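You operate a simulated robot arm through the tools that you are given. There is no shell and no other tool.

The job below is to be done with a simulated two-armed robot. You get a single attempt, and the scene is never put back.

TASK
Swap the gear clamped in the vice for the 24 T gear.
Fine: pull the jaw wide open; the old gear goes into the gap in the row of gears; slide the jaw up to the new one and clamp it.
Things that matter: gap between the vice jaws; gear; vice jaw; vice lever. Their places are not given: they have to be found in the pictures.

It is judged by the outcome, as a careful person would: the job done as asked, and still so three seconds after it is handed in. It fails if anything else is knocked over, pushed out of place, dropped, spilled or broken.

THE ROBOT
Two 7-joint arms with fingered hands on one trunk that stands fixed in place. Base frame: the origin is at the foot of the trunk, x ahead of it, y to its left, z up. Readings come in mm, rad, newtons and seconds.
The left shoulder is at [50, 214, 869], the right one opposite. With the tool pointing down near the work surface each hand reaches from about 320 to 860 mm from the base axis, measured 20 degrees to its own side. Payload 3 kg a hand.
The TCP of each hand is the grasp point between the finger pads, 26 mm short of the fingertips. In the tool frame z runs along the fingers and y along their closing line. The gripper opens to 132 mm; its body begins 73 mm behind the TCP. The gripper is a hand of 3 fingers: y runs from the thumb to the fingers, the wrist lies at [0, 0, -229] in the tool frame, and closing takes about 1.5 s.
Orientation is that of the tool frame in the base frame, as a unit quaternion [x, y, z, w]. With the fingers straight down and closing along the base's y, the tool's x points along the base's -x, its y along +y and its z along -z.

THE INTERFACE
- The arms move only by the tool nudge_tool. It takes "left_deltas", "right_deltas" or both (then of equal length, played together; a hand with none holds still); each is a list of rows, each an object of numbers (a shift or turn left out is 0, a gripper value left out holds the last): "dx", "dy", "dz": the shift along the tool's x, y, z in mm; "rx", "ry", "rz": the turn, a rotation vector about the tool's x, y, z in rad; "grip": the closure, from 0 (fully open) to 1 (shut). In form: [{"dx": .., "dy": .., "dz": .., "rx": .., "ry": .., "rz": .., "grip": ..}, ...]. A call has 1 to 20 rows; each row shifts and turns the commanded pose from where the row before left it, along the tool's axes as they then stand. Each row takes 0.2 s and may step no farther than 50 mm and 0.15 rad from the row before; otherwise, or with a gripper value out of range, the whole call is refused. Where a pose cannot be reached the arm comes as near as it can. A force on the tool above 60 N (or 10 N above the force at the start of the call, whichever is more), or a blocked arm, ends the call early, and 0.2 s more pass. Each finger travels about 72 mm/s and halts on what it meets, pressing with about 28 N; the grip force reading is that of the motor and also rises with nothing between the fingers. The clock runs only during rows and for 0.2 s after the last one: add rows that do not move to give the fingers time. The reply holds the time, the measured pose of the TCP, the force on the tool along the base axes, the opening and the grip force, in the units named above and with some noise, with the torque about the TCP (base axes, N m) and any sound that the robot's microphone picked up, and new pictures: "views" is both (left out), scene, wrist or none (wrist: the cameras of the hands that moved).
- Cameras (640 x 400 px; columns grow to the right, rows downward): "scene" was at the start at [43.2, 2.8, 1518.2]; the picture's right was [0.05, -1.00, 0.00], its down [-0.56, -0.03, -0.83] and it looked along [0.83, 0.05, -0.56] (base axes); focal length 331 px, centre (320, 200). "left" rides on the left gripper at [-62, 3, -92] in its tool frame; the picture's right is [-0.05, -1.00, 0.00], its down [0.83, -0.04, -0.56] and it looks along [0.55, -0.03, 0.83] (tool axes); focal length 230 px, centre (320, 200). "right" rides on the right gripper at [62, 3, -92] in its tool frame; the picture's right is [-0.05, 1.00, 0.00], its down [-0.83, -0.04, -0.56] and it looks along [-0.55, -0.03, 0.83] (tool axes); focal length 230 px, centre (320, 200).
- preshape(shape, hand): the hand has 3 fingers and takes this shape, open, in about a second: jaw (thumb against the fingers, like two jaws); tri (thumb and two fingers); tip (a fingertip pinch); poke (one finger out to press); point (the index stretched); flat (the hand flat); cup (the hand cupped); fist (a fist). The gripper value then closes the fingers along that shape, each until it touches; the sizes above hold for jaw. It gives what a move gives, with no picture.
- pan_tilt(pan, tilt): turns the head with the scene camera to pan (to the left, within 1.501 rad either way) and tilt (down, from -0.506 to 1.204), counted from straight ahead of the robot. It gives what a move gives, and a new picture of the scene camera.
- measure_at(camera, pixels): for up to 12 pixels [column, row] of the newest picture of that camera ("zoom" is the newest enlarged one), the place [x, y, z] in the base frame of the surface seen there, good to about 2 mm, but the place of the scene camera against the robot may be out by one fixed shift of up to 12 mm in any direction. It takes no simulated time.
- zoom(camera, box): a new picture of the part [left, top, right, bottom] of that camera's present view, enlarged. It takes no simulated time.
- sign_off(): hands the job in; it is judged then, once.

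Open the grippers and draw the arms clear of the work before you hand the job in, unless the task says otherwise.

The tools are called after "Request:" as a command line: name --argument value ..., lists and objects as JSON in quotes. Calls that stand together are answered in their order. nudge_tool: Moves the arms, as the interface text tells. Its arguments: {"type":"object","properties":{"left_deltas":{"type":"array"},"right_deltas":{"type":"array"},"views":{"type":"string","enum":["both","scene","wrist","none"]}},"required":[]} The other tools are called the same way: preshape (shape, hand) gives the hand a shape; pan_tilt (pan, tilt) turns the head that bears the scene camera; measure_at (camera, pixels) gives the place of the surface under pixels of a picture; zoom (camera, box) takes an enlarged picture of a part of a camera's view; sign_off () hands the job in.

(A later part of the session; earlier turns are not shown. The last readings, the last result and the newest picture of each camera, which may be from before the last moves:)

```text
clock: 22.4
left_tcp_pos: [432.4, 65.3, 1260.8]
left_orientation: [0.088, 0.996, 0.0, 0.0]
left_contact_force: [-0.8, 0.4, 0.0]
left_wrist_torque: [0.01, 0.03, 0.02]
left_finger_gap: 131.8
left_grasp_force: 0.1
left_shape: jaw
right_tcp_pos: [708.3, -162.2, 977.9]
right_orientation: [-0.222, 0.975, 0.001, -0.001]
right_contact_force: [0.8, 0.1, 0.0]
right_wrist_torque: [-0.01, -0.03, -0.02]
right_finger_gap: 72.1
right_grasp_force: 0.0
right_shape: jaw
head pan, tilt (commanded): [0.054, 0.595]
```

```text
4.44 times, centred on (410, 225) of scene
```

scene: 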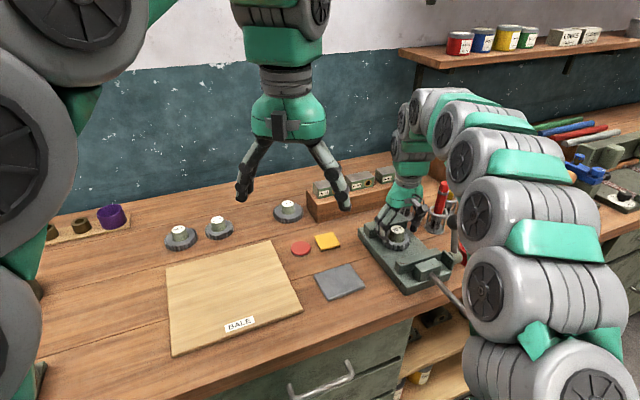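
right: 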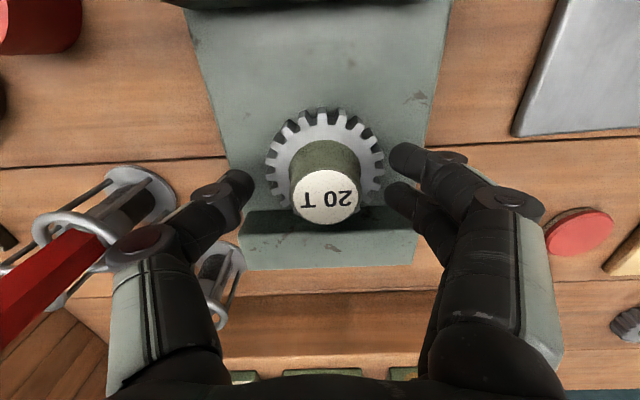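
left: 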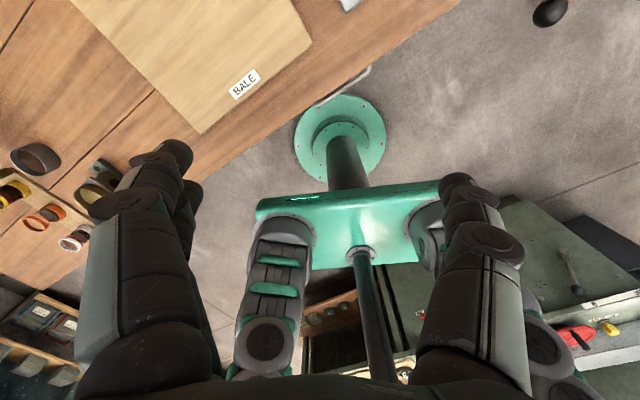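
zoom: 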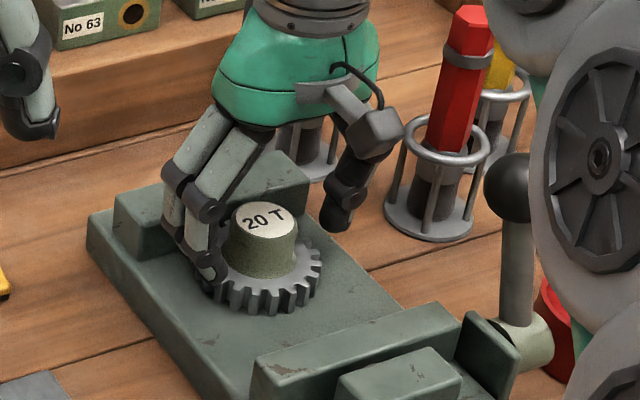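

The hub sits centred (325,196) between fingers. I correct 2 mm sideways and close the fingers on the hub.

Request:
nudge_tool --right_deltas '[{"dy": 1.8, "grip": 0.55}, {"grip": 0.65}, {"grip": 0.75}, {"grip": 0.85}, {"grip": 0.95}, {}, {}]' --views "both"

Request:
zoom --camera "scene" --box '[360, 180, 460, 270]'

```text
clock: 24.0
left_tcp_pos: [430.8, 64.8, 1261.5]
left_orientation: [0.087, 0.996, 0.0, 0.0]
left_contact_force: [0.0, -0.7, -0.3]
left_wrist_torque: [0.0, 0.0, -0.02]
left_finger_gap: 132.0
left_grasp_force: 0.0
left_shape: jaw
right_tcp_pos: [706.4, -160.0, 977.7]
right_orientation: [-0.221, 0.975, 0.0, 0.0]
right_contact_force: [-3.0, -1.6, 0.7]
right_wrist_torque: [-0.01, 0.06, -0.02]
right_finger_gap: 27.9
right_grasp_force: 28.2
right_shape: jaw
head pan, tilt (commanded): [0.054, 0.595]
```

scene: 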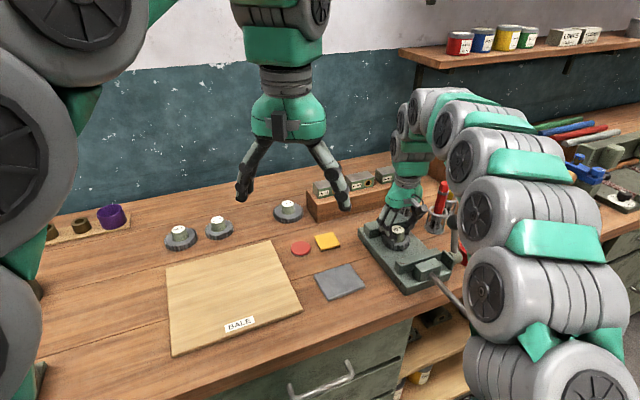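
right: 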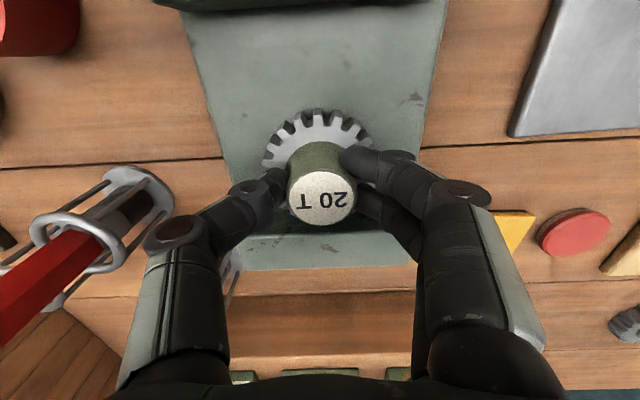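

```text
4.44 times, centred on (410, 225) of scene
```

zoom: 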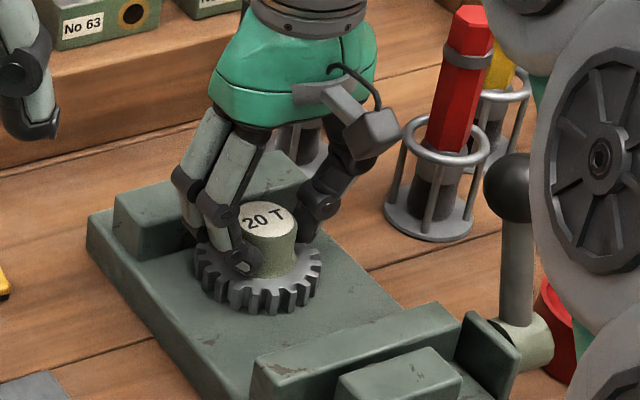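

The fingers hold the hub symmetrically (gap 28 mm, 28 N). I lift 15 mm first and check that the gear comes along.

Request:
nudge_tool --right_deltas '[{"dz": -3}, {"dz": -5}, {"dz": -7}, {"dz": -10}, {}]' --views "both"

Request:
zoom --camera "scene" --box '[360, 180, 460, 270]'

```text
clock: 25.2
left_tcp_pos: [431.4, 65.8, 1261.5]
left_orientation: [0.087, 0.996, 0.0, -0.001]
left_contact_force: [0.5, -0.2, -0.1]
left_wrist_torque: [-0.01, 0.0, 0.01]
left_finger_gap: 131.6
left_grasp_force: 0.0
left_shape: jaw
right_tcp_pos: [705.7, -158.8, 1002.3]
right_orientation: [-0.221, 0.975, 0.0, 0.0]
right_contact_force: [0.2, -0.6, -3.3]
right_wrist_torque: [-0.01, 0.01, 0.02]
right_finger_gap: 27.9
right_grasp_force: 28.1
right_shape: jaw
head pan, tilt (commanded): [0.054, 0.595]
```

scene: 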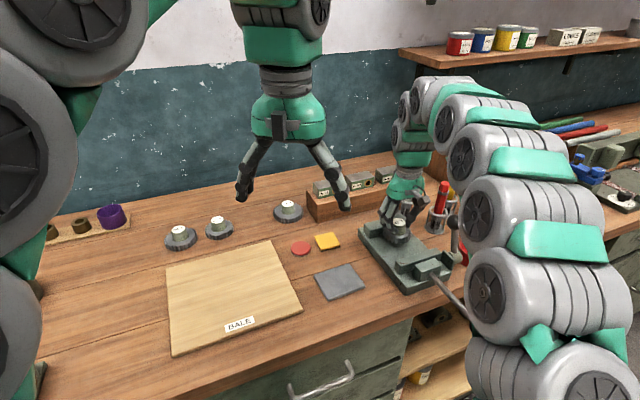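
right: 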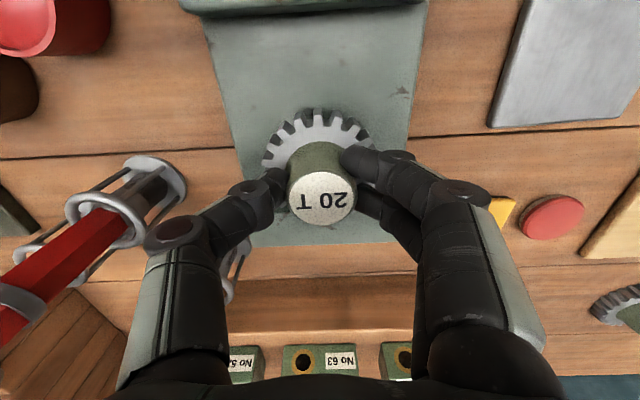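

```text
4.44 times, centred on (410, 225) of scene
```

zoom: 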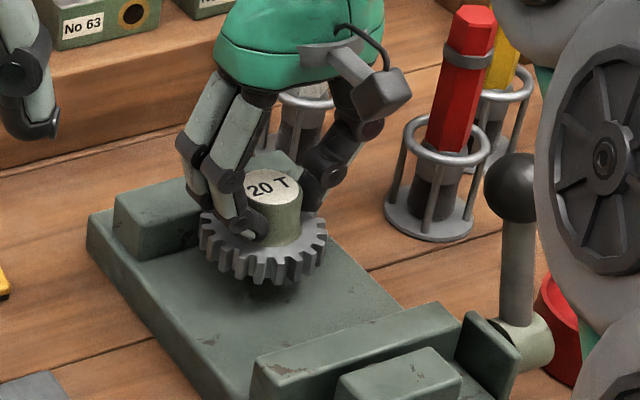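

The gear is firmly held. The right hand cannot reach the gap in the row, so I'll set it down on the flat board as a hand-over spot for the left hand; first I lift it further and move the left arm out of the way to the left.

Request:
nudge_tool --right_deltas '[{"dz": -6}, {"dz": -6}, {"dz": -6}, {"dz": -6}, {"dz": -6}, {"dz": -6}, {"dz": -6}, {"dz": -6}, {}]' --left_deltas '[{"dx": 7.4, "dy": 41.9}, {"dx": 7.4, "dy": 41.9}, {"dx": 7.4, "dy": 41.9}, {"dx": 7.4, "dy": 41.9}, {"dx": 7.4, "dy": 41.9}, {"dx": 7.4, "dy": 41.9}, {"dx": 7.4, "dy": 41.9}, {"dx": 7.4, "dy": 41.9}, {}]' --views "both"

```text
clock: 27.2
left_tcp_pos: [430.9, 407.9, 1261.8]
left_orientation: [0.087, 0.996, 0.0, 0.0]
left_contact_force: [0.4, -0.2, 0.2]
left_wrist_torque: [0.01, -0.02, 0.04]
left_finger_gap: 131.9
left_grasp_force: 0.0
left_shape: jaw
right_tcp_pos: [705.4, -159.6, 1050.3]
right_orientation: [-0.221, 0.975, 0.0, 0.001]
right_contact_force: [-0.2, -0.4, -4.4]
right_wrist_torque: [0.01, 0.02, 0.0]
right_finger_gap: 28.2
right_grasp_force: 27.8
right_shape: jaw
head pan, tilt (commanded): [0.054, 0.595]
```

scene: 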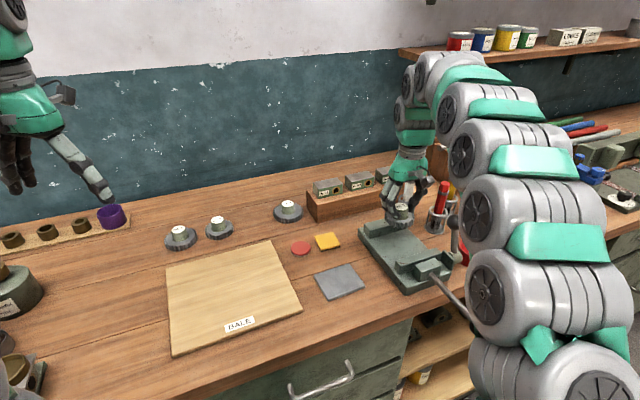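
right: 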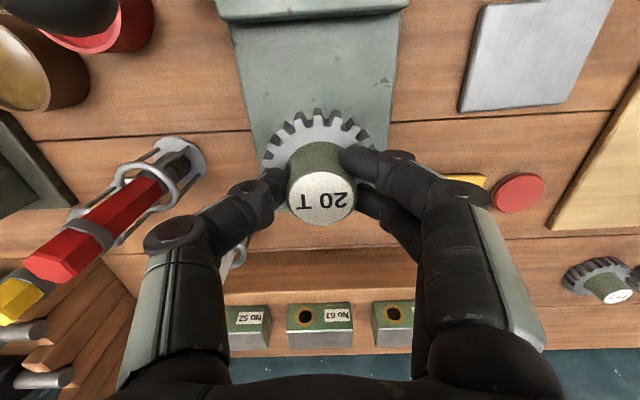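
left: 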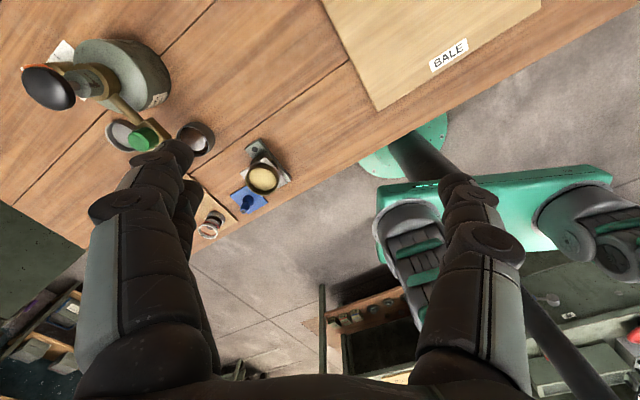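

Left arm is out of the way. I carry the gear with the right hand over to above the board (target about (586,175)).

Request:
nudge_tool --right_deltas '[{"dx": -4.08, "dy": 25}, {"dx": -4.08, "dy": 41}, {"dx": -4.08, "dy": 41}, {"dx": -4.08, "dy": 41}, {"dx": -4.08, "dy": 41}, {"dx": -4.08, "dy": 41}, {"dx": -4.08, "dy": 41}, {"dx": -4.08, "dy": 41}, {"dx": -4.06, "dy": 41.2}, {}]' --views "both"

```text
clock: 29.4
left_tcp_pos: [431.0, 406.2, 1261.4]
left_orientation: [0.087, 0.996, 0.001, 0.0]
left_contact_force: [0.1, 0.2, -0.6]
left_wrist_torque: [-0.02, 0.0, 0.0]
left_finger_gap: 131.9
left_grasp_force: 0.1
left_shape: jaw
right_tcp_pos: [583.8, 175.6, 1052.9]
right_orientation: [-0.221, 0.975, 0.0, 0.0]
right_contact_force: [-0.2, 0.3, -3.8]
right_wrist_torque: [0.0, 0.02, 0.0]
right_finger_gap: 27.6
right_grasp_force: 28.2
right_shape: jaw
head pan, tilt (commanded): [0.054, 0.595]
```

scene: 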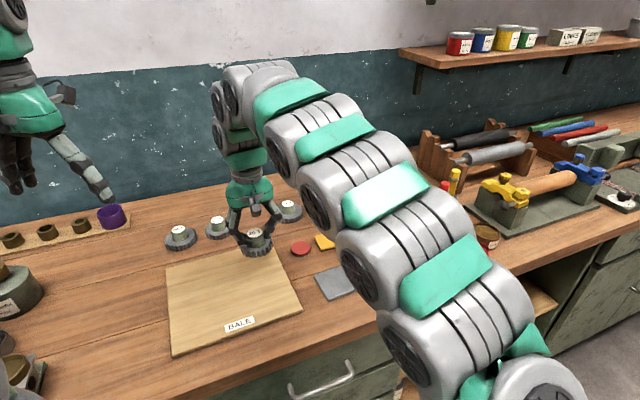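
right: 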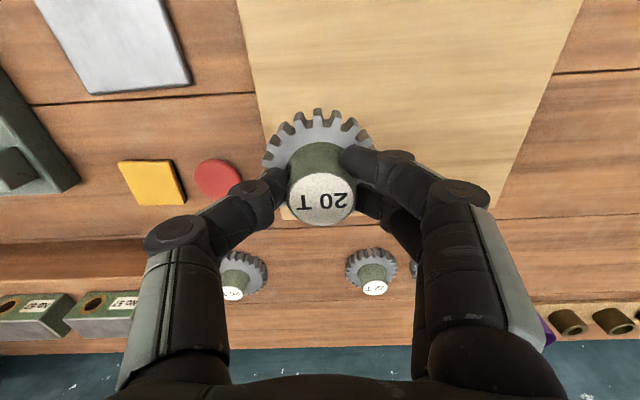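

The gear hovers over the board's right part. The wrist camera now sees the row (26 T at (235,285), 22 T at (372,280)); I zoom to locate the gap accurately.

Request:
zoom --camera "right" --box '[200, 230, 440, 310]'

Request:
measure_at --camera "right" --pixels '[[233, 293], [376, 288], [270, 205], [254, 130], [250, 60], [300, 150], [420, 150], [505, 205], [420, 100], [300, 260]]'

```text
2.67 times, centred on (320, 270) of right
```

zoom: 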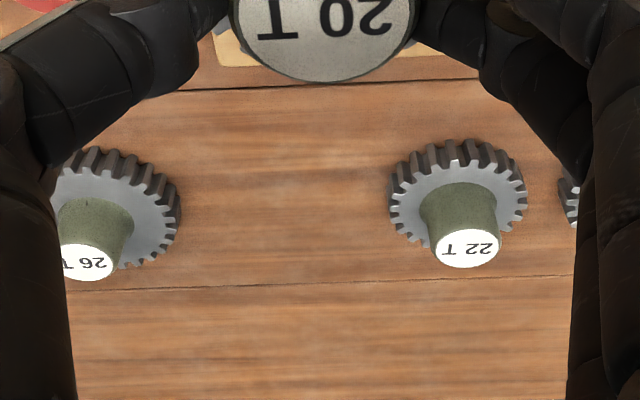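

```text
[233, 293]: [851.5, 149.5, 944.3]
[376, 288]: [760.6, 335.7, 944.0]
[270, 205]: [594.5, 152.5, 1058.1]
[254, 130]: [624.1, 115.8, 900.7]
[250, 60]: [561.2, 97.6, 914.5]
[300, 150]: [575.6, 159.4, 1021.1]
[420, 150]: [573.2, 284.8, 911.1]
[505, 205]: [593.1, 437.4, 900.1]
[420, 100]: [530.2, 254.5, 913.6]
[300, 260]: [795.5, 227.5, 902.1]
```

I cross-check the same two labels in the present scene picture.

Request:
zoom --camera "scene" --box '[160, 190, 320, 270]'

Request:
measure_at --camera "scene" --pixels '[[179, 229], [217.5, 220], [288, 203], [250, 222], [300, 248], [180, 300], [250, 285]]'

Request:
measure_at --camera "right" --pixels '[[376, 288], [376, 289], [374, 286], [217, 178], [152, 182]]'

```text
4.00 times, centred on (240, 230) of scene
```

zoom: 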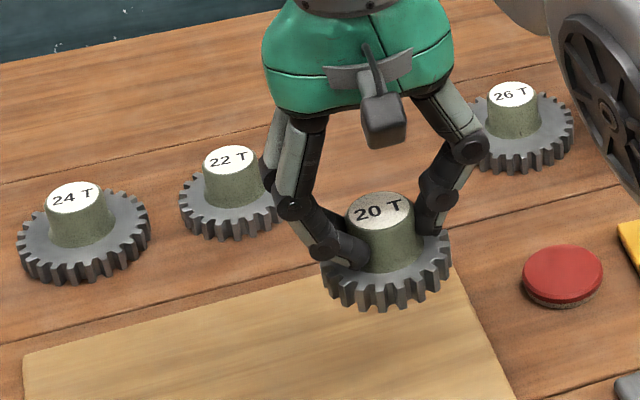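

```text
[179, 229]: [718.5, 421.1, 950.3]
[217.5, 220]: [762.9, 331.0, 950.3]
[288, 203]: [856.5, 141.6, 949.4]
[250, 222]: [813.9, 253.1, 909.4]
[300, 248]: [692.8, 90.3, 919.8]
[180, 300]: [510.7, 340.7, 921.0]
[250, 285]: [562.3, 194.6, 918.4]
```

```text
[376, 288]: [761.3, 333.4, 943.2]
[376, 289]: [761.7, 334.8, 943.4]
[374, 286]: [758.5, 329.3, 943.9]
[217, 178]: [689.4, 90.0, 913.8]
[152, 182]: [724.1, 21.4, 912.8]
```

The scene camera offset is about (+4,-1,+6.5); the gap centre comes out near (807,238). Now I lower the gear toward the board (top z≈914).

Request:
nudge_tool --right_deltas '[{"dz": 20}, {"dz": 20}, {"dz": 20}, {"dz": 15}, {"dz": 8}, {}, {}]' --views "both"

```text
clock: 31.0
left_tcp_pos: [431.1, 408.3, 1262.0]
left_orientation: [0.087, 0.996, -0.001, 0.0]
left_contact_force: [0.7, -0.1, -0.8]
left_wrist_torque: [0.01, 0.04, -0.04]
left_finger_gap: 131.9
left_grasp_force: 0.0
left_shape: jaw
right_tcp_pos: [586.9, 175.4, 967.6]
right_orientation: [-0.222, 0.975, 0.0, -0.001]
right_contact_force: [-0.5, 0.0, -3.4]
right_wrist_torque: [-0.01, 0.02, 0.02]
right_finger_gap: 27.7
right_grasp_force: 27.8
right_shape: jaw
head pan, tilt (commanded): [0.054, 0.595]
```

scene: 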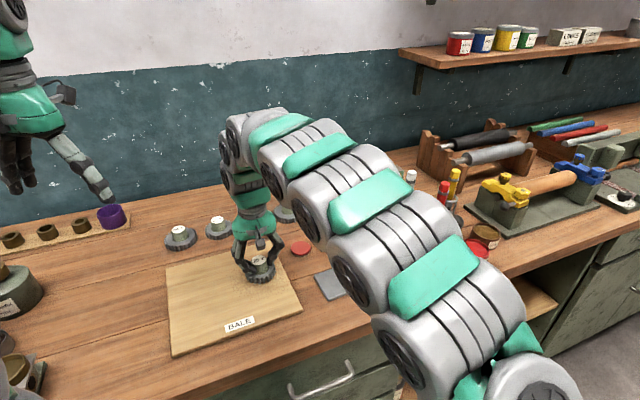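
right: 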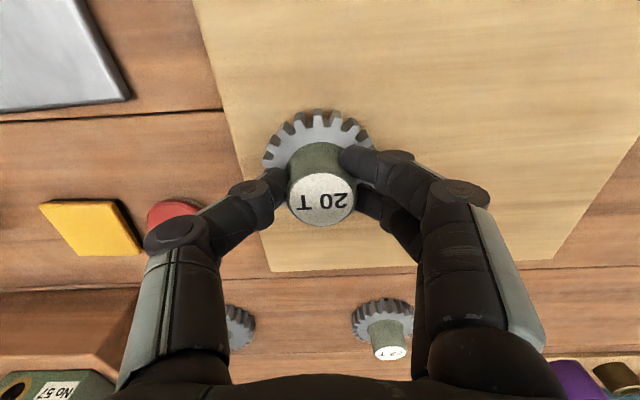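

The gear is about 6–7 mm above the board. I creep down in small steps until contact shows.

Request:
nudge_tool --right_deltas '[{"dz": 2}, {"dz": 1.5}, {"dz": 1}, {"dz": 1}, {}]' --views "none"

```text
clock: 32.2
left_tcp_pos: [431.9, 407.9, 1261.2]
left_orientation: [0.086, 0.996, 0.0, 0.001]
left_contact_force: [-0.5, 0.3, -0.3]
left_wrist_torque: [-0.01, 0.01, -0.03]
left_finger_gap: 131.9
left_grasp_force: 0.1
left_shape: jaw
right_tcp_pos: [587.7, 174.8, 962.9]
right_orientation: [-0.221, 0.975, 0.0, 0.0]
right_contact_force: [-0.3, 0.0, -3.2]
right_wrist_torque: [-0.02, 0.01, 0.0]
right_finger_gap: 27.6
right_grasp_force: 27.9
right_shape: jaw
head pan, tilt (commanded): [0.054, 0.595]
```

No contact yet (still −3.2 N of weight). I go on down in 1 mm steps.

Request:
nudge_tool --right_deltas '[{"dz": 1}, {"dz": 1}, {"dz": 1}, {}]' --views "none"

```text
clock: 33.2
left_tcp_pos: [429.8, 407.6, 1262.1]
left_orientation: [0.088, 0.996, 0.0, 0.0]
left_contact_force: [-0.5, -0.4, 0.5]
left_wrist_torque: [-0.01, -0.01, 0.01]
left_finger_gap: 132.1
left_grasp_force: 0.0
left_shape: jaw
right_tcp_pos: [587.3, 174.1, 958.9]
right_orientation: [-0.222, 0.975, 0.0, 0.0]
right_contact_force: [0.2, -1.9, 5.5]
right_wrist_torque: [0.0, -0.04, 0.04]
right_finger_gap: 28.0
right_grasp_force: 28.1
right_shape: jaw
head pan, tilt (commanded): [0.054, 0.595]
```

Contact is made (+5.5 N). I open the fingers and rise straight up off the gear.

Request:
nudge_tool --right_deltas '[{"grip": 0.7}, {"grip": 0.55}, {"grip": 0.42}, {}, {}, {"dz": -10}, {"dz": -25}, {"dz": -35}, {"dz": -35}, {}]' --views "both"

```text
clock: 35.4
left_tcp_pos: [431.6, 407.0, 1262.1]
left_orientation: [0.087, 0.996, 0.0, 0.0]
left_contact_force: [-0.9, 0.9, -0.5]
left_wrist_torque: [0.03, 0.01, -0.02]
left_finger_gap: 131.9
left_grasp_force: 0.2
left_shape: jaw
right_tcp_pos: [586.3, 175.2, 1066.3]
right_orientation: [-0.221, 0.975, 0.001, -0.001]
right_contact_force: [0.1, -0.1, 0.7]
right_wrist_torque: [-0.02, 0.01, 0.02]
right_finger_gap: 76.3
right_grasp_force: 0.0
right_shape: jaw
head pan, tilt (commanded): [0.054, 0.595]
```

scene: 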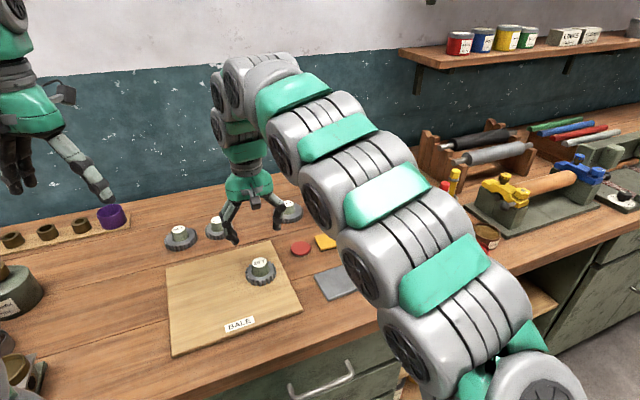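
right: 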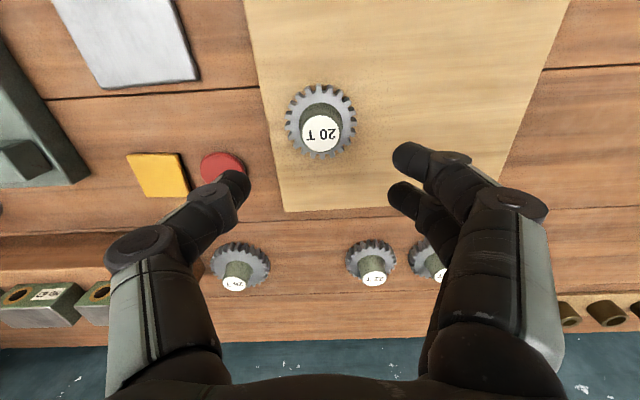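

The 20 T gear stands on the board at (321,125), and the row is visible at (235,280), (373,275), (433,265). I measure those and then withdraw the right arm.

Request:
zoom --camera "right" --box '[200, 220, 460, 310]'

Request:
measure_at --camera "right" --pixels '[[233, 283], [373, 278], [236, 260], [369, 258], [321, 133], [306, 265]]'

```text
2.46 times, centred on (330, 265) of right
```

zoom: 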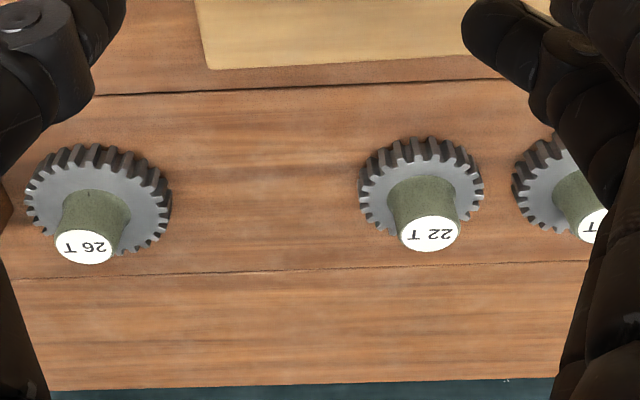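

```text
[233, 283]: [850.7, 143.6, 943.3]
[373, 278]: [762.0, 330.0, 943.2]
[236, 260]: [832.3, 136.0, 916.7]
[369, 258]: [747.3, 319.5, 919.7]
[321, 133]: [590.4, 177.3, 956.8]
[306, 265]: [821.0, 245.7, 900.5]
```

The row direction matches the vice's yaw (≈25.6°) and the gap centre is at about (806.5,238.5). I withdraw the right arm up and to the right side.

Request:
nudge_tool --right_deltas '[{"dz": -40}, {"dx": 15, "dy": -20}, {"dx": 27.3, "dy": -34.8}, {"dx": 27.3, "dy": -34.8}, {"dx": 27.3, "dy": -34.8}, {"dx": 27.3, "dy": -34.8}, {"dx": 27.3, "dy": -34.8}, {"dx": 27.3, "dy": -34.8}, {"dx": 27.3, "dy": -34.8}, {"dx": 27.3, "dy": -34.8}, {"dx": 27.3, "dy": -34.8}, {"dx": 27.3, "dy": -34.8}, {}]' --views "scene"

```text
clock: 38.2
left_tcp_pos: [431.2, 407.0, 1262.6]
left_orientation: [0.088, 0.996, 0.0, 0.001]
left_contact_force: [-0.1, -0.1, 0.7]
left_wrist_torque: [0.02, 0.03, -0.01]
left_finger_gap: 132.1
left_grasp_force: 0.0
left_shape: jaw
right_tcp_pos: [485.7, -282.7, 1104.5]
right_orientation: [-0.221, 0.975, 0.0, 0.0]
right_contact_force: [0.6, -0.3, 0.4]
right_wrist_torque: [-0.01, 0.05, -0.02]
right_finger_gap: 76.3
right_grasp_force: 0.1
right_shape: jaw
head pan, tilt (commanded): [0.054, 0.595]
```

scene: 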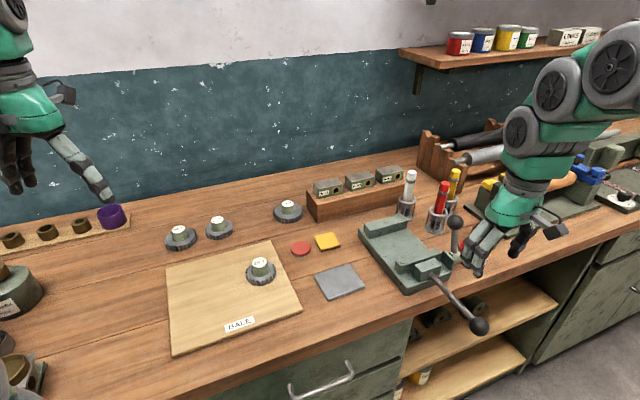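

The bench is clear. Before picking up, I test with the empty left hand whether it can reach the gap pointing straight down, staying above the gears.

Request:
nudge_tool --left_deltas '[{"dx": -35.4, "dy": -7.3, "dz": 25.3, "grip": 0.42}, {"dx": -35.4, "dy": -7.3, "dz": 25.3}, {"dx": -35.4, "dy": -7.3, "dz": 25.3}, {"dx": -35.4, "dy": -7.3, "dz": 25.3}, {"dx": -35.4, "dy": -7.3, "dz": 25.3}, {"dx": -35.4, "dy": -7.3, "dz": 25.3}, {"dx": -35.4, "dy": -7.3, "dz": 25.3}, {"dx": -35.4, "dy": -7.3, "dz": 25.3}, {"dx": -28.8, "dy": -10.6, "dz": 18.7}, {"dx": -28.8, "dy": -10.6, "dz": 18.7}, {"dx": -28.8, "dy": -10.6, "dz": 18.7}, {"dx": -28.8, "dy": -10.6, "dz": 18.7}, {}, {}]' --views "both"

```text
clock: 41.2
left_tcp_pos: [805.5, 236.3, 982.5]
left_orientation: [0.087, 0.996, 0.0, 0.0]
left_contact_force: [0.7, -0.2, 0.0]
left_wrist_torque: [0.0, 0.02, 0.01]
left_finger_gap: 76.8
left_grasp_force: 0.0
left_shape: jaw
right_tcp_pos: [486.1, -281.8, 1104.2]
right_orientation: [-0.222, 0.975, 0.0, -0.001]
right_contact_force: [-0.6, 0.4, -0.1]
right_wrist_torque: [0.0, 0.02, -0.01]
right_finger_gap: 76.2
right_grasp_force: 0.0
right_shape: jaw
head pan, tilt (commanded): [0.054, 0.595]
```

scene: 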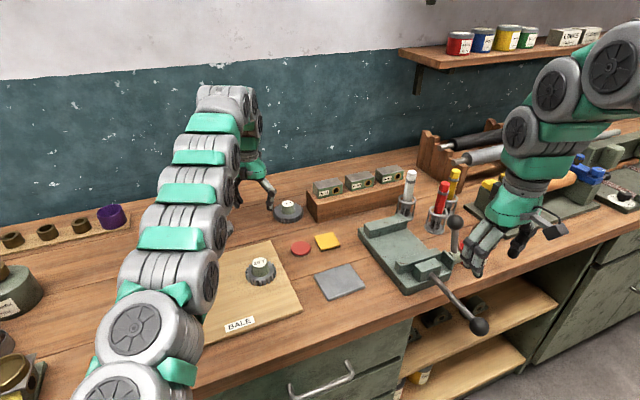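
left: 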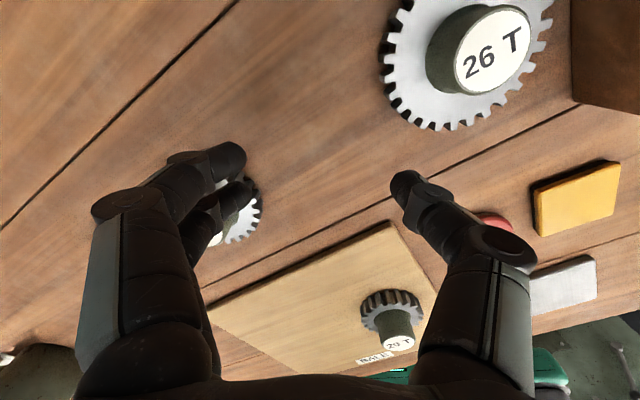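

The left hand reaches the gap pose without trouble. I check the 26 T label (493,50) and 20 T label (398,343) with the left wrist camera to calibrate the left arm.

Request:
measure_at --camera "left" --pixels '[[493, 50], [460, 60], [528, 40], [500, 75], [485, 25], [398, 343], [390, 200], [320, 150], [540, 210]]'

Request:
zoom --camera "left" --box '[160, 130, 280, 260]'

```text
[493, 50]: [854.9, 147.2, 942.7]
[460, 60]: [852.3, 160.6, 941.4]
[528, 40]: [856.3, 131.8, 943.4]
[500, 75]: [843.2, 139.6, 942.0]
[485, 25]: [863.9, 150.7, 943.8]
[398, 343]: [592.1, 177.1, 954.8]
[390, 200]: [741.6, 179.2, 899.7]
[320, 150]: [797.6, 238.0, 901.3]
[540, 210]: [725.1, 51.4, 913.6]
```

```text
3.08 times, centred on (220, 195) of left
```

zoom: 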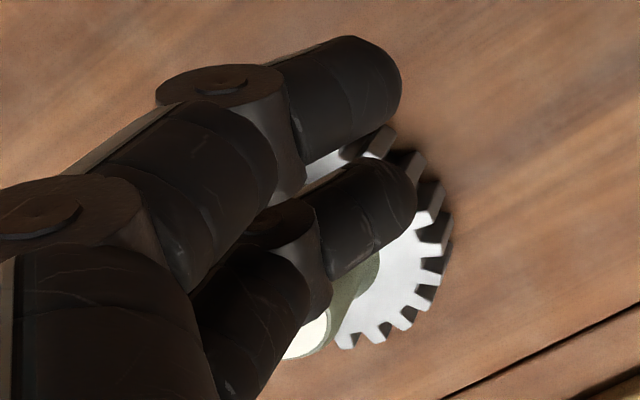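

Left-camera values agree (26 T at (853.5,146), 20 T about (591,177)). I rise, yaw the left hand by −20° for better clearance to the neighbours, and move over the 20 T gear on the board.

Request:
nudge_tool --left_deltas '[{"dz": -25}, {"dz": -25}, {"rz": 0.1164}, {"rz": 0.1164}, {"rz": 0.1164}, {"dx": 26.1, "dy": -26.6}, {"dx": 26.1, "dy": -26.6}, {"dx": 26.1, "dy": -26.6}, {"dx": 26.1, "dy": -26.6}, {"dx": 26.1, "dy": -26.6}, {"dx": 26.1, "dy": -26.6}, {"dz": 15}, {"dz": 15}, {}]' --views "both"

```text
clock: 44.2
left_tcp_pos: [588.7, 175.9, 977.9]
left_orientation: [0.259, 0.966, 0.0, 0.0]
left_contact_force: [-0.3, 0.6, -0.6]
left_wrist_torque: [0.01, 0.0, -0.01]
left_finger_gap: 76.9
left_grasp_force: 0.1
left_shape: jaw
left hand out of reach, approached as far as the arm can: row 1, 2
right_tcp_pos: [485.9, -282.8, 1104.6]
right_orientation: [-0.222, 0.975, 0.0, 0.001]
right_contact_force: [-0.1, 0.5, 0.2]
right_wrist_torque: [0.0, 0.01, 0.02]
right_finger_gap: 76.0
right_grasp_force: 0.1
right_shape: jaw
head pan, tilt (commanded): [0.054, 0.595]
```

scene: 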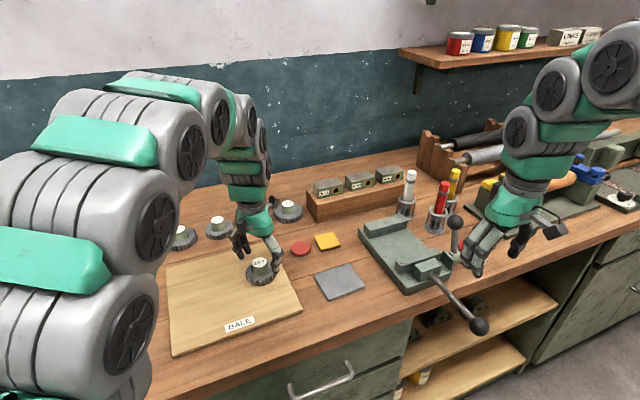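
left: 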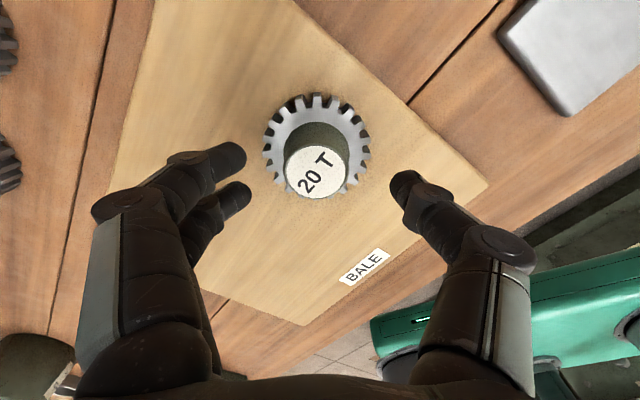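

Two upward rows were out of reach so the hand is lower than planned (z 978), but it is safely straddling the gear (label at (320,172)). I measure the label's position precisely.

Request:
measure_at --camera "left" --pixels '[[316, 173], [295, 185], [338, 160], [300, 155], [330, 190], [316, 173]]'

Request:
zoom --camera "left" --box '[240, 80, 400, 220]'

Request:
zoom --camera "scene" --box '[150, 190, 310, 310]'

```text
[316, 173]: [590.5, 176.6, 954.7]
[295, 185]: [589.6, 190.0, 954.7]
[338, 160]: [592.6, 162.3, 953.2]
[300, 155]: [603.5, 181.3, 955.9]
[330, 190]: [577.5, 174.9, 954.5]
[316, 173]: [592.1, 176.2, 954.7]
```

```text
2.86 times, centred on (320, 150) of left
```

zoom: 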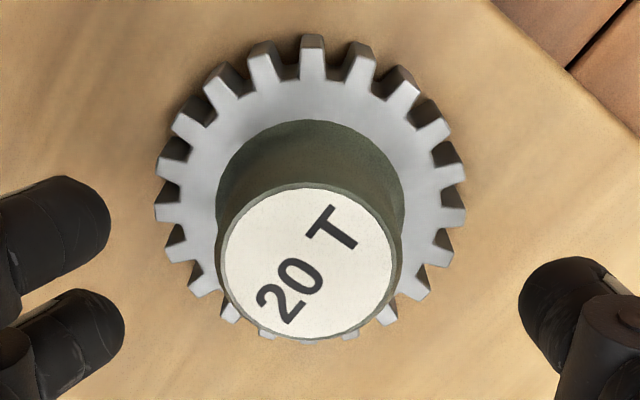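

```text
3.33 times, centred on (230, 250) of scene
```

zoom: 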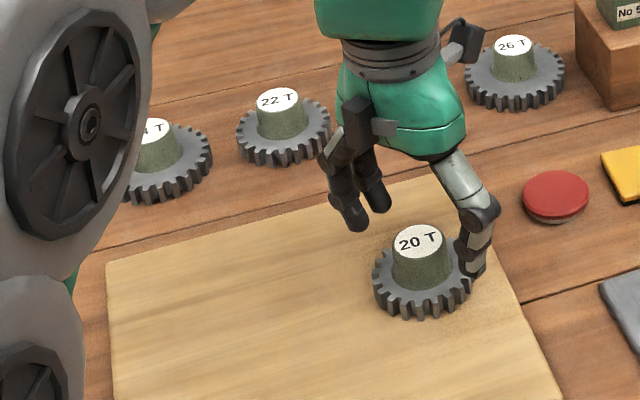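

The hub centre is (591,176.4), top z≈955. I make the small correction, lower 19 mm and close the left hand on the hub.

Request:
nudge_tool --left_deltas '[{"dx": -1.7, "dy": 1.6, "dz": 7}, {"dz": 7}, {"dz": 5}, {}, {"grip": 0.6}, {"grip": 0.75}, {"grip": 0.9}, {"grip": 0.95}, {}, {}]' --views "both"

```text
clock: 46.4
left_tcp_pos: [590.8, 177.5, 959.0]
left_orientation: [0.259, 0.966, 0.001, -0.001]
left_contact_force: [-0.1, -0.5, 0.0]
left_wrist_torque: [0.03, 0.01, -0.01]
left_finger_gap: 28.9
left_grasp_force: 28.2
left_shape: jaw
right_tcp_pos: [485.7, -282.5, 1104.8]
right_orientation: [-0.222, 0.975, -0.001, 0.0]
right_contact_force: [0.0, 0.3, -0.6]
right_wrist_torque: [-0.03, 0.01, -0.01]
right_finger_gap: 75.9
right_grasp_force: 0.1
right_shape: jaw
head pan, tilt (commanded): [0.054, 0.595]
```

scene: 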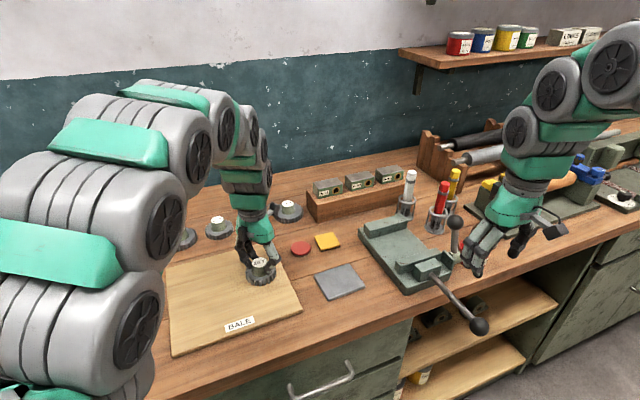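
left: 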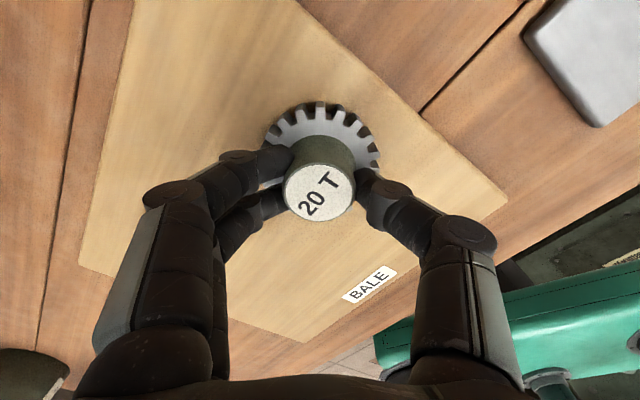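

The 20 T gear is held by the left hand (gap 29, 28 N). I lift it 20 mm and carry it low along the vice-parallel direction between 22 T and 26 T to above the gap.

Request:
nudge_tool --left_deltas '[{"dz": -4}, {"dz": -8}, {"dz": -8}, {}, {"dx": -23.7, "dy": 12.4}, {"dx": -23.7, "dy": 12.4}, {"dx": -23.7, "dy": 12.4}, {}]' --views "both"

```text
clock: 48.2
left_tcp_pos: [671.4, 172.4, 978.0]
left_orientation: [0.259, 0.966, 0.0, 0.0]
left_contact_force: [-0.2, 0.8, -4.4]
left_wrist_torque: [0.04, 0.0, 0.0]
left_finger_gap: 28.7
left_grasp_force: 28.1
left_shape: jaw
right_tcp_pos: [487.0, -282.6, 1104.7]
right_orientation: [-0.222, 0.975, 0.0, 0.0]
right_contact_force: [-0.4, 0.3, -0.6]
right_wrist_torque: [0.01, 0.01, -0.01]
right_finger_gap: 76.2
right_grasp_force: 0.1
right_shape: jaw
head pan, tilt (commanded): [0.054, 0.595]
```

scene: 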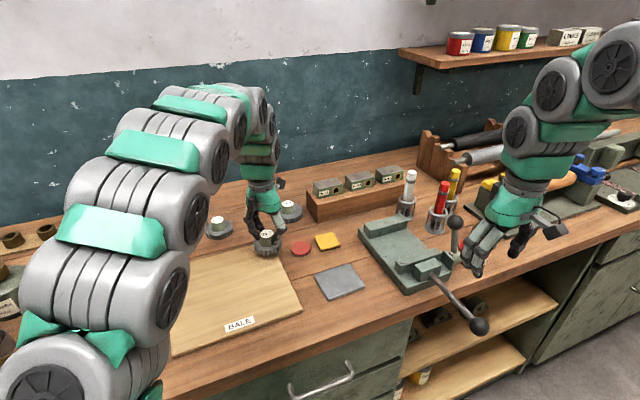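
left: 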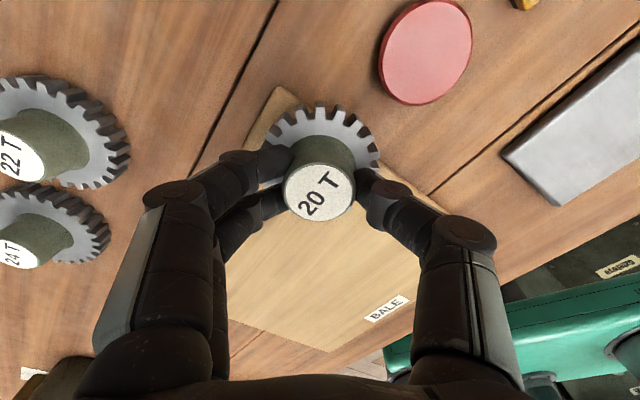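

The gear rides well. The left camera sees 22 T and 24 T at the left edge; I measure them for reference.

Request:
measure_at --camera "left" --pixels '[[18, 155], [15, 250], [100, 180], [65, 150], [318, 192], [40, 165]]'

Request:
zoom --camera "left" --box '[0, 60, 180, 280]'

```text
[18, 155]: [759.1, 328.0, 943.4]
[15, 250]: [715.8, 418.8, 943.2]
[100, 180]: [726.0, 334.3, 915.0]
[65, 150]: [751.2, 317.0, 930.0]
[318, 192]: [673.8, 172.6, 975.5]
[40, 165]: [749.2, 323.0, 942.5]
```

```text
1.82 times, centred on (90, 170) of left
```

zoom: 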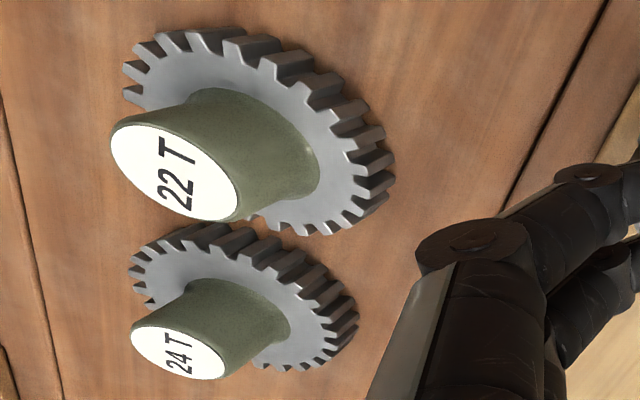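

22 T is at (761,331.5) and 24 T at (715,420), so the gap centre is (807,238.5); the held hub sits 2.4 mm ahead of the TCP. I move into the gap at this low height.

Request:
nudge_tool --left_deltas '[{"dx": -16.5, "dy": 24.75}, {"dx": -16.5, "dy": 24.75}, {"dx": -16.5, "dy": 24.75}, {"dx": -16.5, "dy": 24.75}, {"dx": -16.5, "dy": 24.7}, {}, {}]' --views "both"

```text
clock: 49.8
left_tcp_pos: [803.5, 238.6, 978.3]
left_orientation: [0.259, 0.966, 0.0, 0.0]
left_contact_force: [0.0, -0.3, -4.0]
left_wrist_torque: [0.01, -0.02, -0.02]
left_finger_gap: 28.9
left_grasp_force: 27.7
left_shape: jaw
right_tcp_pos: [486.5, -283.0, 1104.5]
right_orientation: [-0.222, 0.975, 0.0, 0.0]
right_contact_force: [-0.3, 0.0, 0.4]
right_wrist_torque: [0.03, 0.0, 0.02]
right_finger_gap: 76.2
right_grasp_force: 0.2
right_shape: jaw
head pan, tilt (commanded): [0.054, 0.595]
```

scene: 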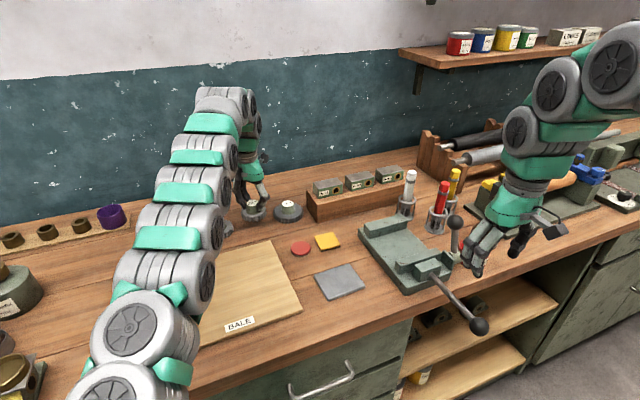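
left: 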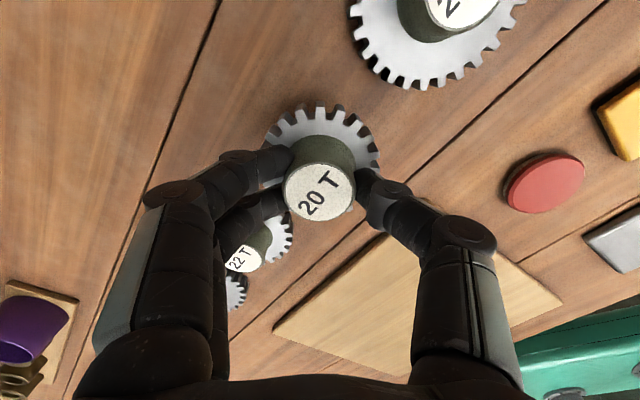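

The held gear lines up between 26 T (top) and 22 T (245,255). I lower it toward the bench.

Request:
nudge_tool --left_deltas '[{"dz": 10}, {"dz": 9}, {"dz": 6}, {}, {}]' --views "both"

Request:
zoom --camera "left" --box '[200, 0, 460, 300]'

```text
clock: 51.0
left_tcp_pos: [803.7, 240.1, 953.0]
left_orientation: [0.259, 0.966, 0.001, 0.0]
left_contact_force: [0.8, -0.2, -3.3]
left_wrist_torque: [0.0, -0.06, 0.0]
left_finger_gap: 28.5
left_grasp_force: 27.7
left_shape: jaw
right_tcp_pos: [486.1, -282.1, 1104.4]
right_orientation: [-0.221, 0.975, 0.001, 0.001]
right_contact_force: [0.4, 0.3, 0.7]
right_wrist_torque: [0.04, 0.0, 0.01]
right_finger_gap: 76.4
right_grasp_force: 0.1
right_shape: jaw
head pan, tilt (commanded): [0.054, 0.595]
```

scene: 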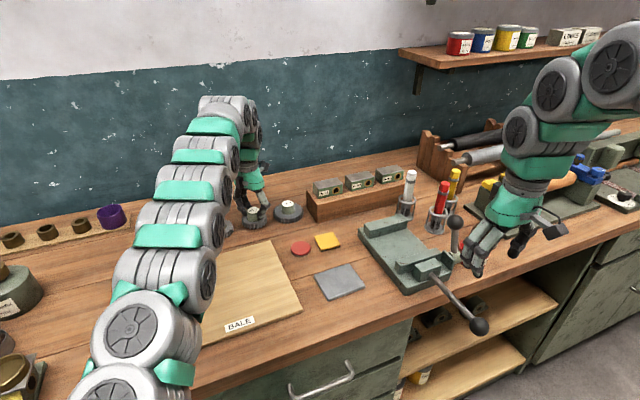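
left: 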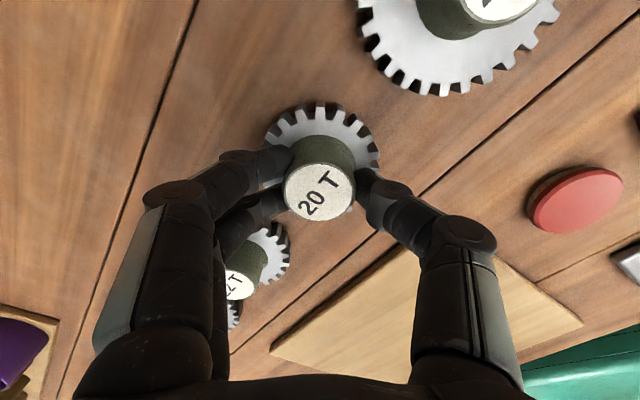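

```text
1.33 times, centred on (330, 150) of left
```

zoom: 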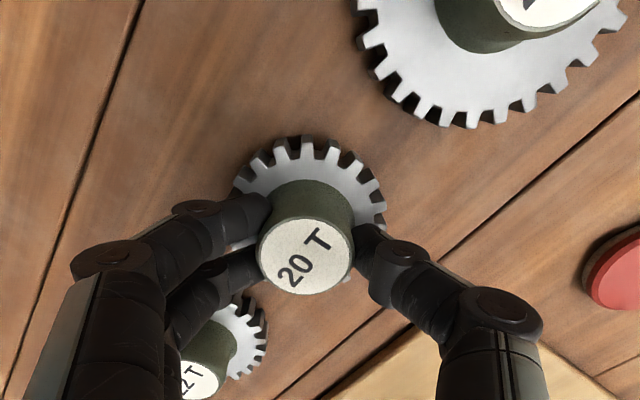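

All four hubs line up in one row. I creep down onto the bench.

Request:
nudge_tool --left_deltas '[{"dz": 2}, {"dz": 1.5}, {"dz": 1}, {"dz": 1}, {}]' --views "none"

```text
clock: 52.2
left_tcp_pos: [803.8, 239.8, 947.8]
left_orientation: [0.259, 0.966, -0.001, 0.001]
left_contact_force: [0.1, -0.1, -3.2]
left_wrist_torque: [-0.01, 0.01, 0.0]
left_finger_gap: 28.7
left_grasp_force: 28.3
left_shape: jaw
right_tcp_pos: [486.5, -282.4, 1103.9]
right_orientation: [-0.221, 0.975, 0.0, 0.0]
right_contact_force: [-0.4, -0.3, -0.4]
right_wrist_torque: [-0.01, 0.02, -0.01]
right_finger_gap: 76.2
right_grasp_force: 0.0
right_shape: jaw
head pan, tilt (commanded): [0.054, 0.595]
```

No contact yet; another 1 mm at a time.

Request:
nudge_tool --left_deltas '[{"dz": 1}, {"dz": 1}, {}]' --views "none"

```text
clock: 53.0
left_tcp_pos: [805.0, 239.5, 946.4]
left_orientation: [0.258, 0.966, 0.0, 0.0]
left_contact_force: [-1.1, 0.2, 2.6]
left_wrist_torque: [0.02, 0.0, 0.04]
left_finger_gap: 28.7
left_grasp_force: 28.0
left_shape: jaw
right_tcp_pos: [487.1, -281.7, 1103.9]
right_orientation: [-0.221, 0.975, 0.0, 0.0]
right_contact_force: [-1.0, -0.3, 0.1]
right_wrist_torque: [-0.01, 0.01, 0.01]
right_finger_gap: 75.9
right_grasp_force: 0.0
right_shape: jaw
head pan, tilt (commanded): [0.054, 0.595]
```

The gear touches down (force turned to +2.6 N). I open the fingers moderately and rise straight up 38 mm.

Request:
nudge_tool --left_deltas '[{"grip": 0.75}, {"grip": 0.65}, {"grip": 0.56}, {}, {}, {"dz": -6}, {"dz": -10}, {"dz": -12}, {"dz": -10}, {}]' --views "both"

```text
clock: 55.2
left_tcp_pos: [804.3, 239.0, 984.4]
left_orientation: [0.258, 0.966, 0.0, 0.0]
left_contact_force: [0.5, 0.8, -0.5]
left_wrist_torque: [-0.01, 0.0, -0.01]
left_finger_gap: 57.5
left_grasp_force: 0.1
left_shape: jaw
right_tcp_pos: [486.2, -281.9, 1104.1]
right_orientation: [-0.222, 0.975, -0.001, 0.0]
right_contact_force: [-1.0, 0.3, 0.1]
right_wrist_torque: [-0.02, -0.03, -0.02]
right_finger_gap: 76.1
right_grasp_force: 0.2
right_shape: jaw
head pan, tilt (commanded): [0.054, 0.595]
```

scene: 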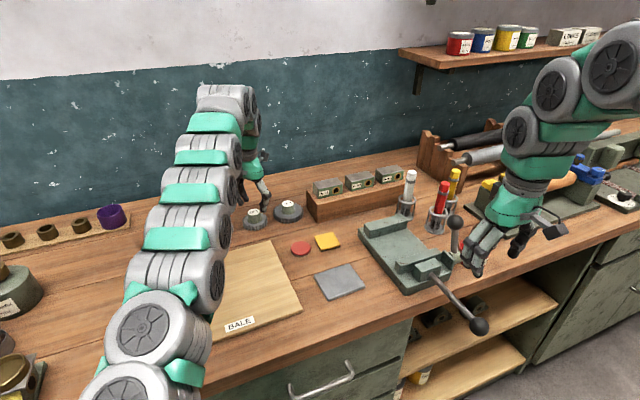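
left: 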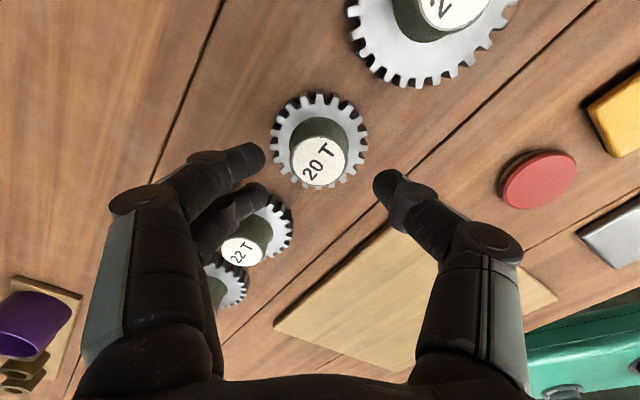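

The 20 T gear stands in the gap. I measure the row's labels with the left camera to verify the alignment.

Request:
measure_at --camera "left" --pixels '[[318, 164], [242, 250], [455, 8], [301, 170], [336, 156]]'

```text
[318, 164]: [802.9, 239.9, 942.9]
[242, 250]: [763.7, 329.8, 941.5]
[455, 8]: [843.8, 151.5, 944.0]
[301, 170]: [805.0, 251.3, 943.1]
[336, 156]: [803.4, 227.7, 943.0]
```

The gear sits within ~3 mm of the gap's centre. Next I back the left hand out along the vice direction, rise, and go over the 24 T gear at (715,420).

Request:
nudge_tool --left_deltas '[{"dx": 17, "dy": -24.7}, {"dx": 17, "dy": -24.7, "dz": -10}, {"dx": 17, "dy": -24.7, "dz": -15}, {"dx": 23.4, "dy": 37.3}, {"dx": 23.4, "dy": 37.3}, {"dx": 23.4, "dy": 37.3}, {"dx": 23.4, "dy": 37.3}, {"dx": 23.4, "dy": 37.3}, {"grip": 0.42}, {}]' --views "both"

```text
clock: 57.4
left_tcp_pos: [716.6, 419.0, 1009.9]
left_orientation: [0.258, 0.966, 0.001, 0.0]
left_contact_force: [-0.3, 0.6, 0.6]
left_wrist_torque: [-0.03, -0.01, 0.0]
left_finger_gap: 75.9
left_grasp_force: 0.0
left_shape: jaw
right_tcp_pos: [486.4, -281.9, 1104.4]
right_orientation: [-0.222, 0.975, 0.0, 0.0]
right_contact_force: [0.2, 0.3, 0.1]
right_wrist_torque: [0.0, 0.03, -0.03]
right_finger_gap: 76.1
right_grasp_force: 0.1
right_shape: jaw
head pan, tilt (commanded): [0.054, 0.595]
```

scene: 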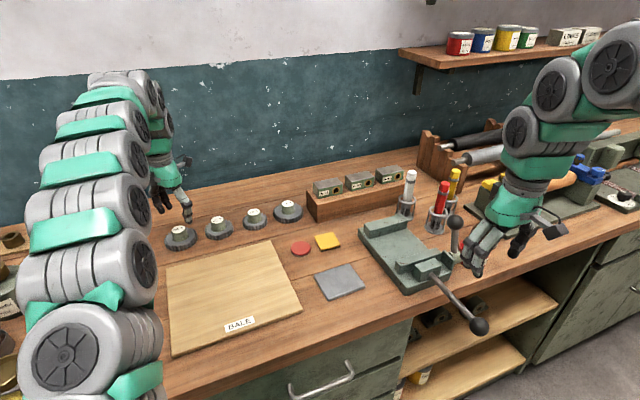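
left: 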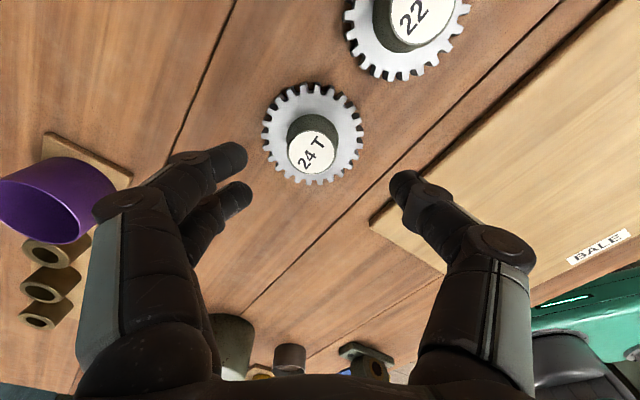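

The row is now nicely even in the scene picture. I measure the 24 T label at (311,154).

Request:
measure_at --camera "left" --pixels '[[311, 154], [293, 158], [330, 150], [307, 138], [315, 170], [312, 175]]'

Request:
zoom --camera "left" --box '[240, 70, 400, 210]'

```text
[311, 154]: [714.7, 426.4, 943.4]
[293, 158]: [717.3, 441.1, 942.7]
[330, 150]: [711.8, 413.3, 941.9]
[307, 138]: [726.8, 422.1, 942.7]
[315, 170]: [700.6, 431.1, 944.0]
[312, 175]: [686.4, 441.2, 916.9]
```

```text
2.86 times, centred on (320, 140) of left
```

zoom: 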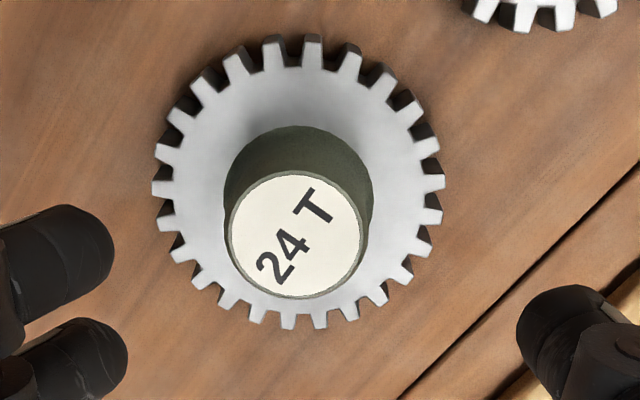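

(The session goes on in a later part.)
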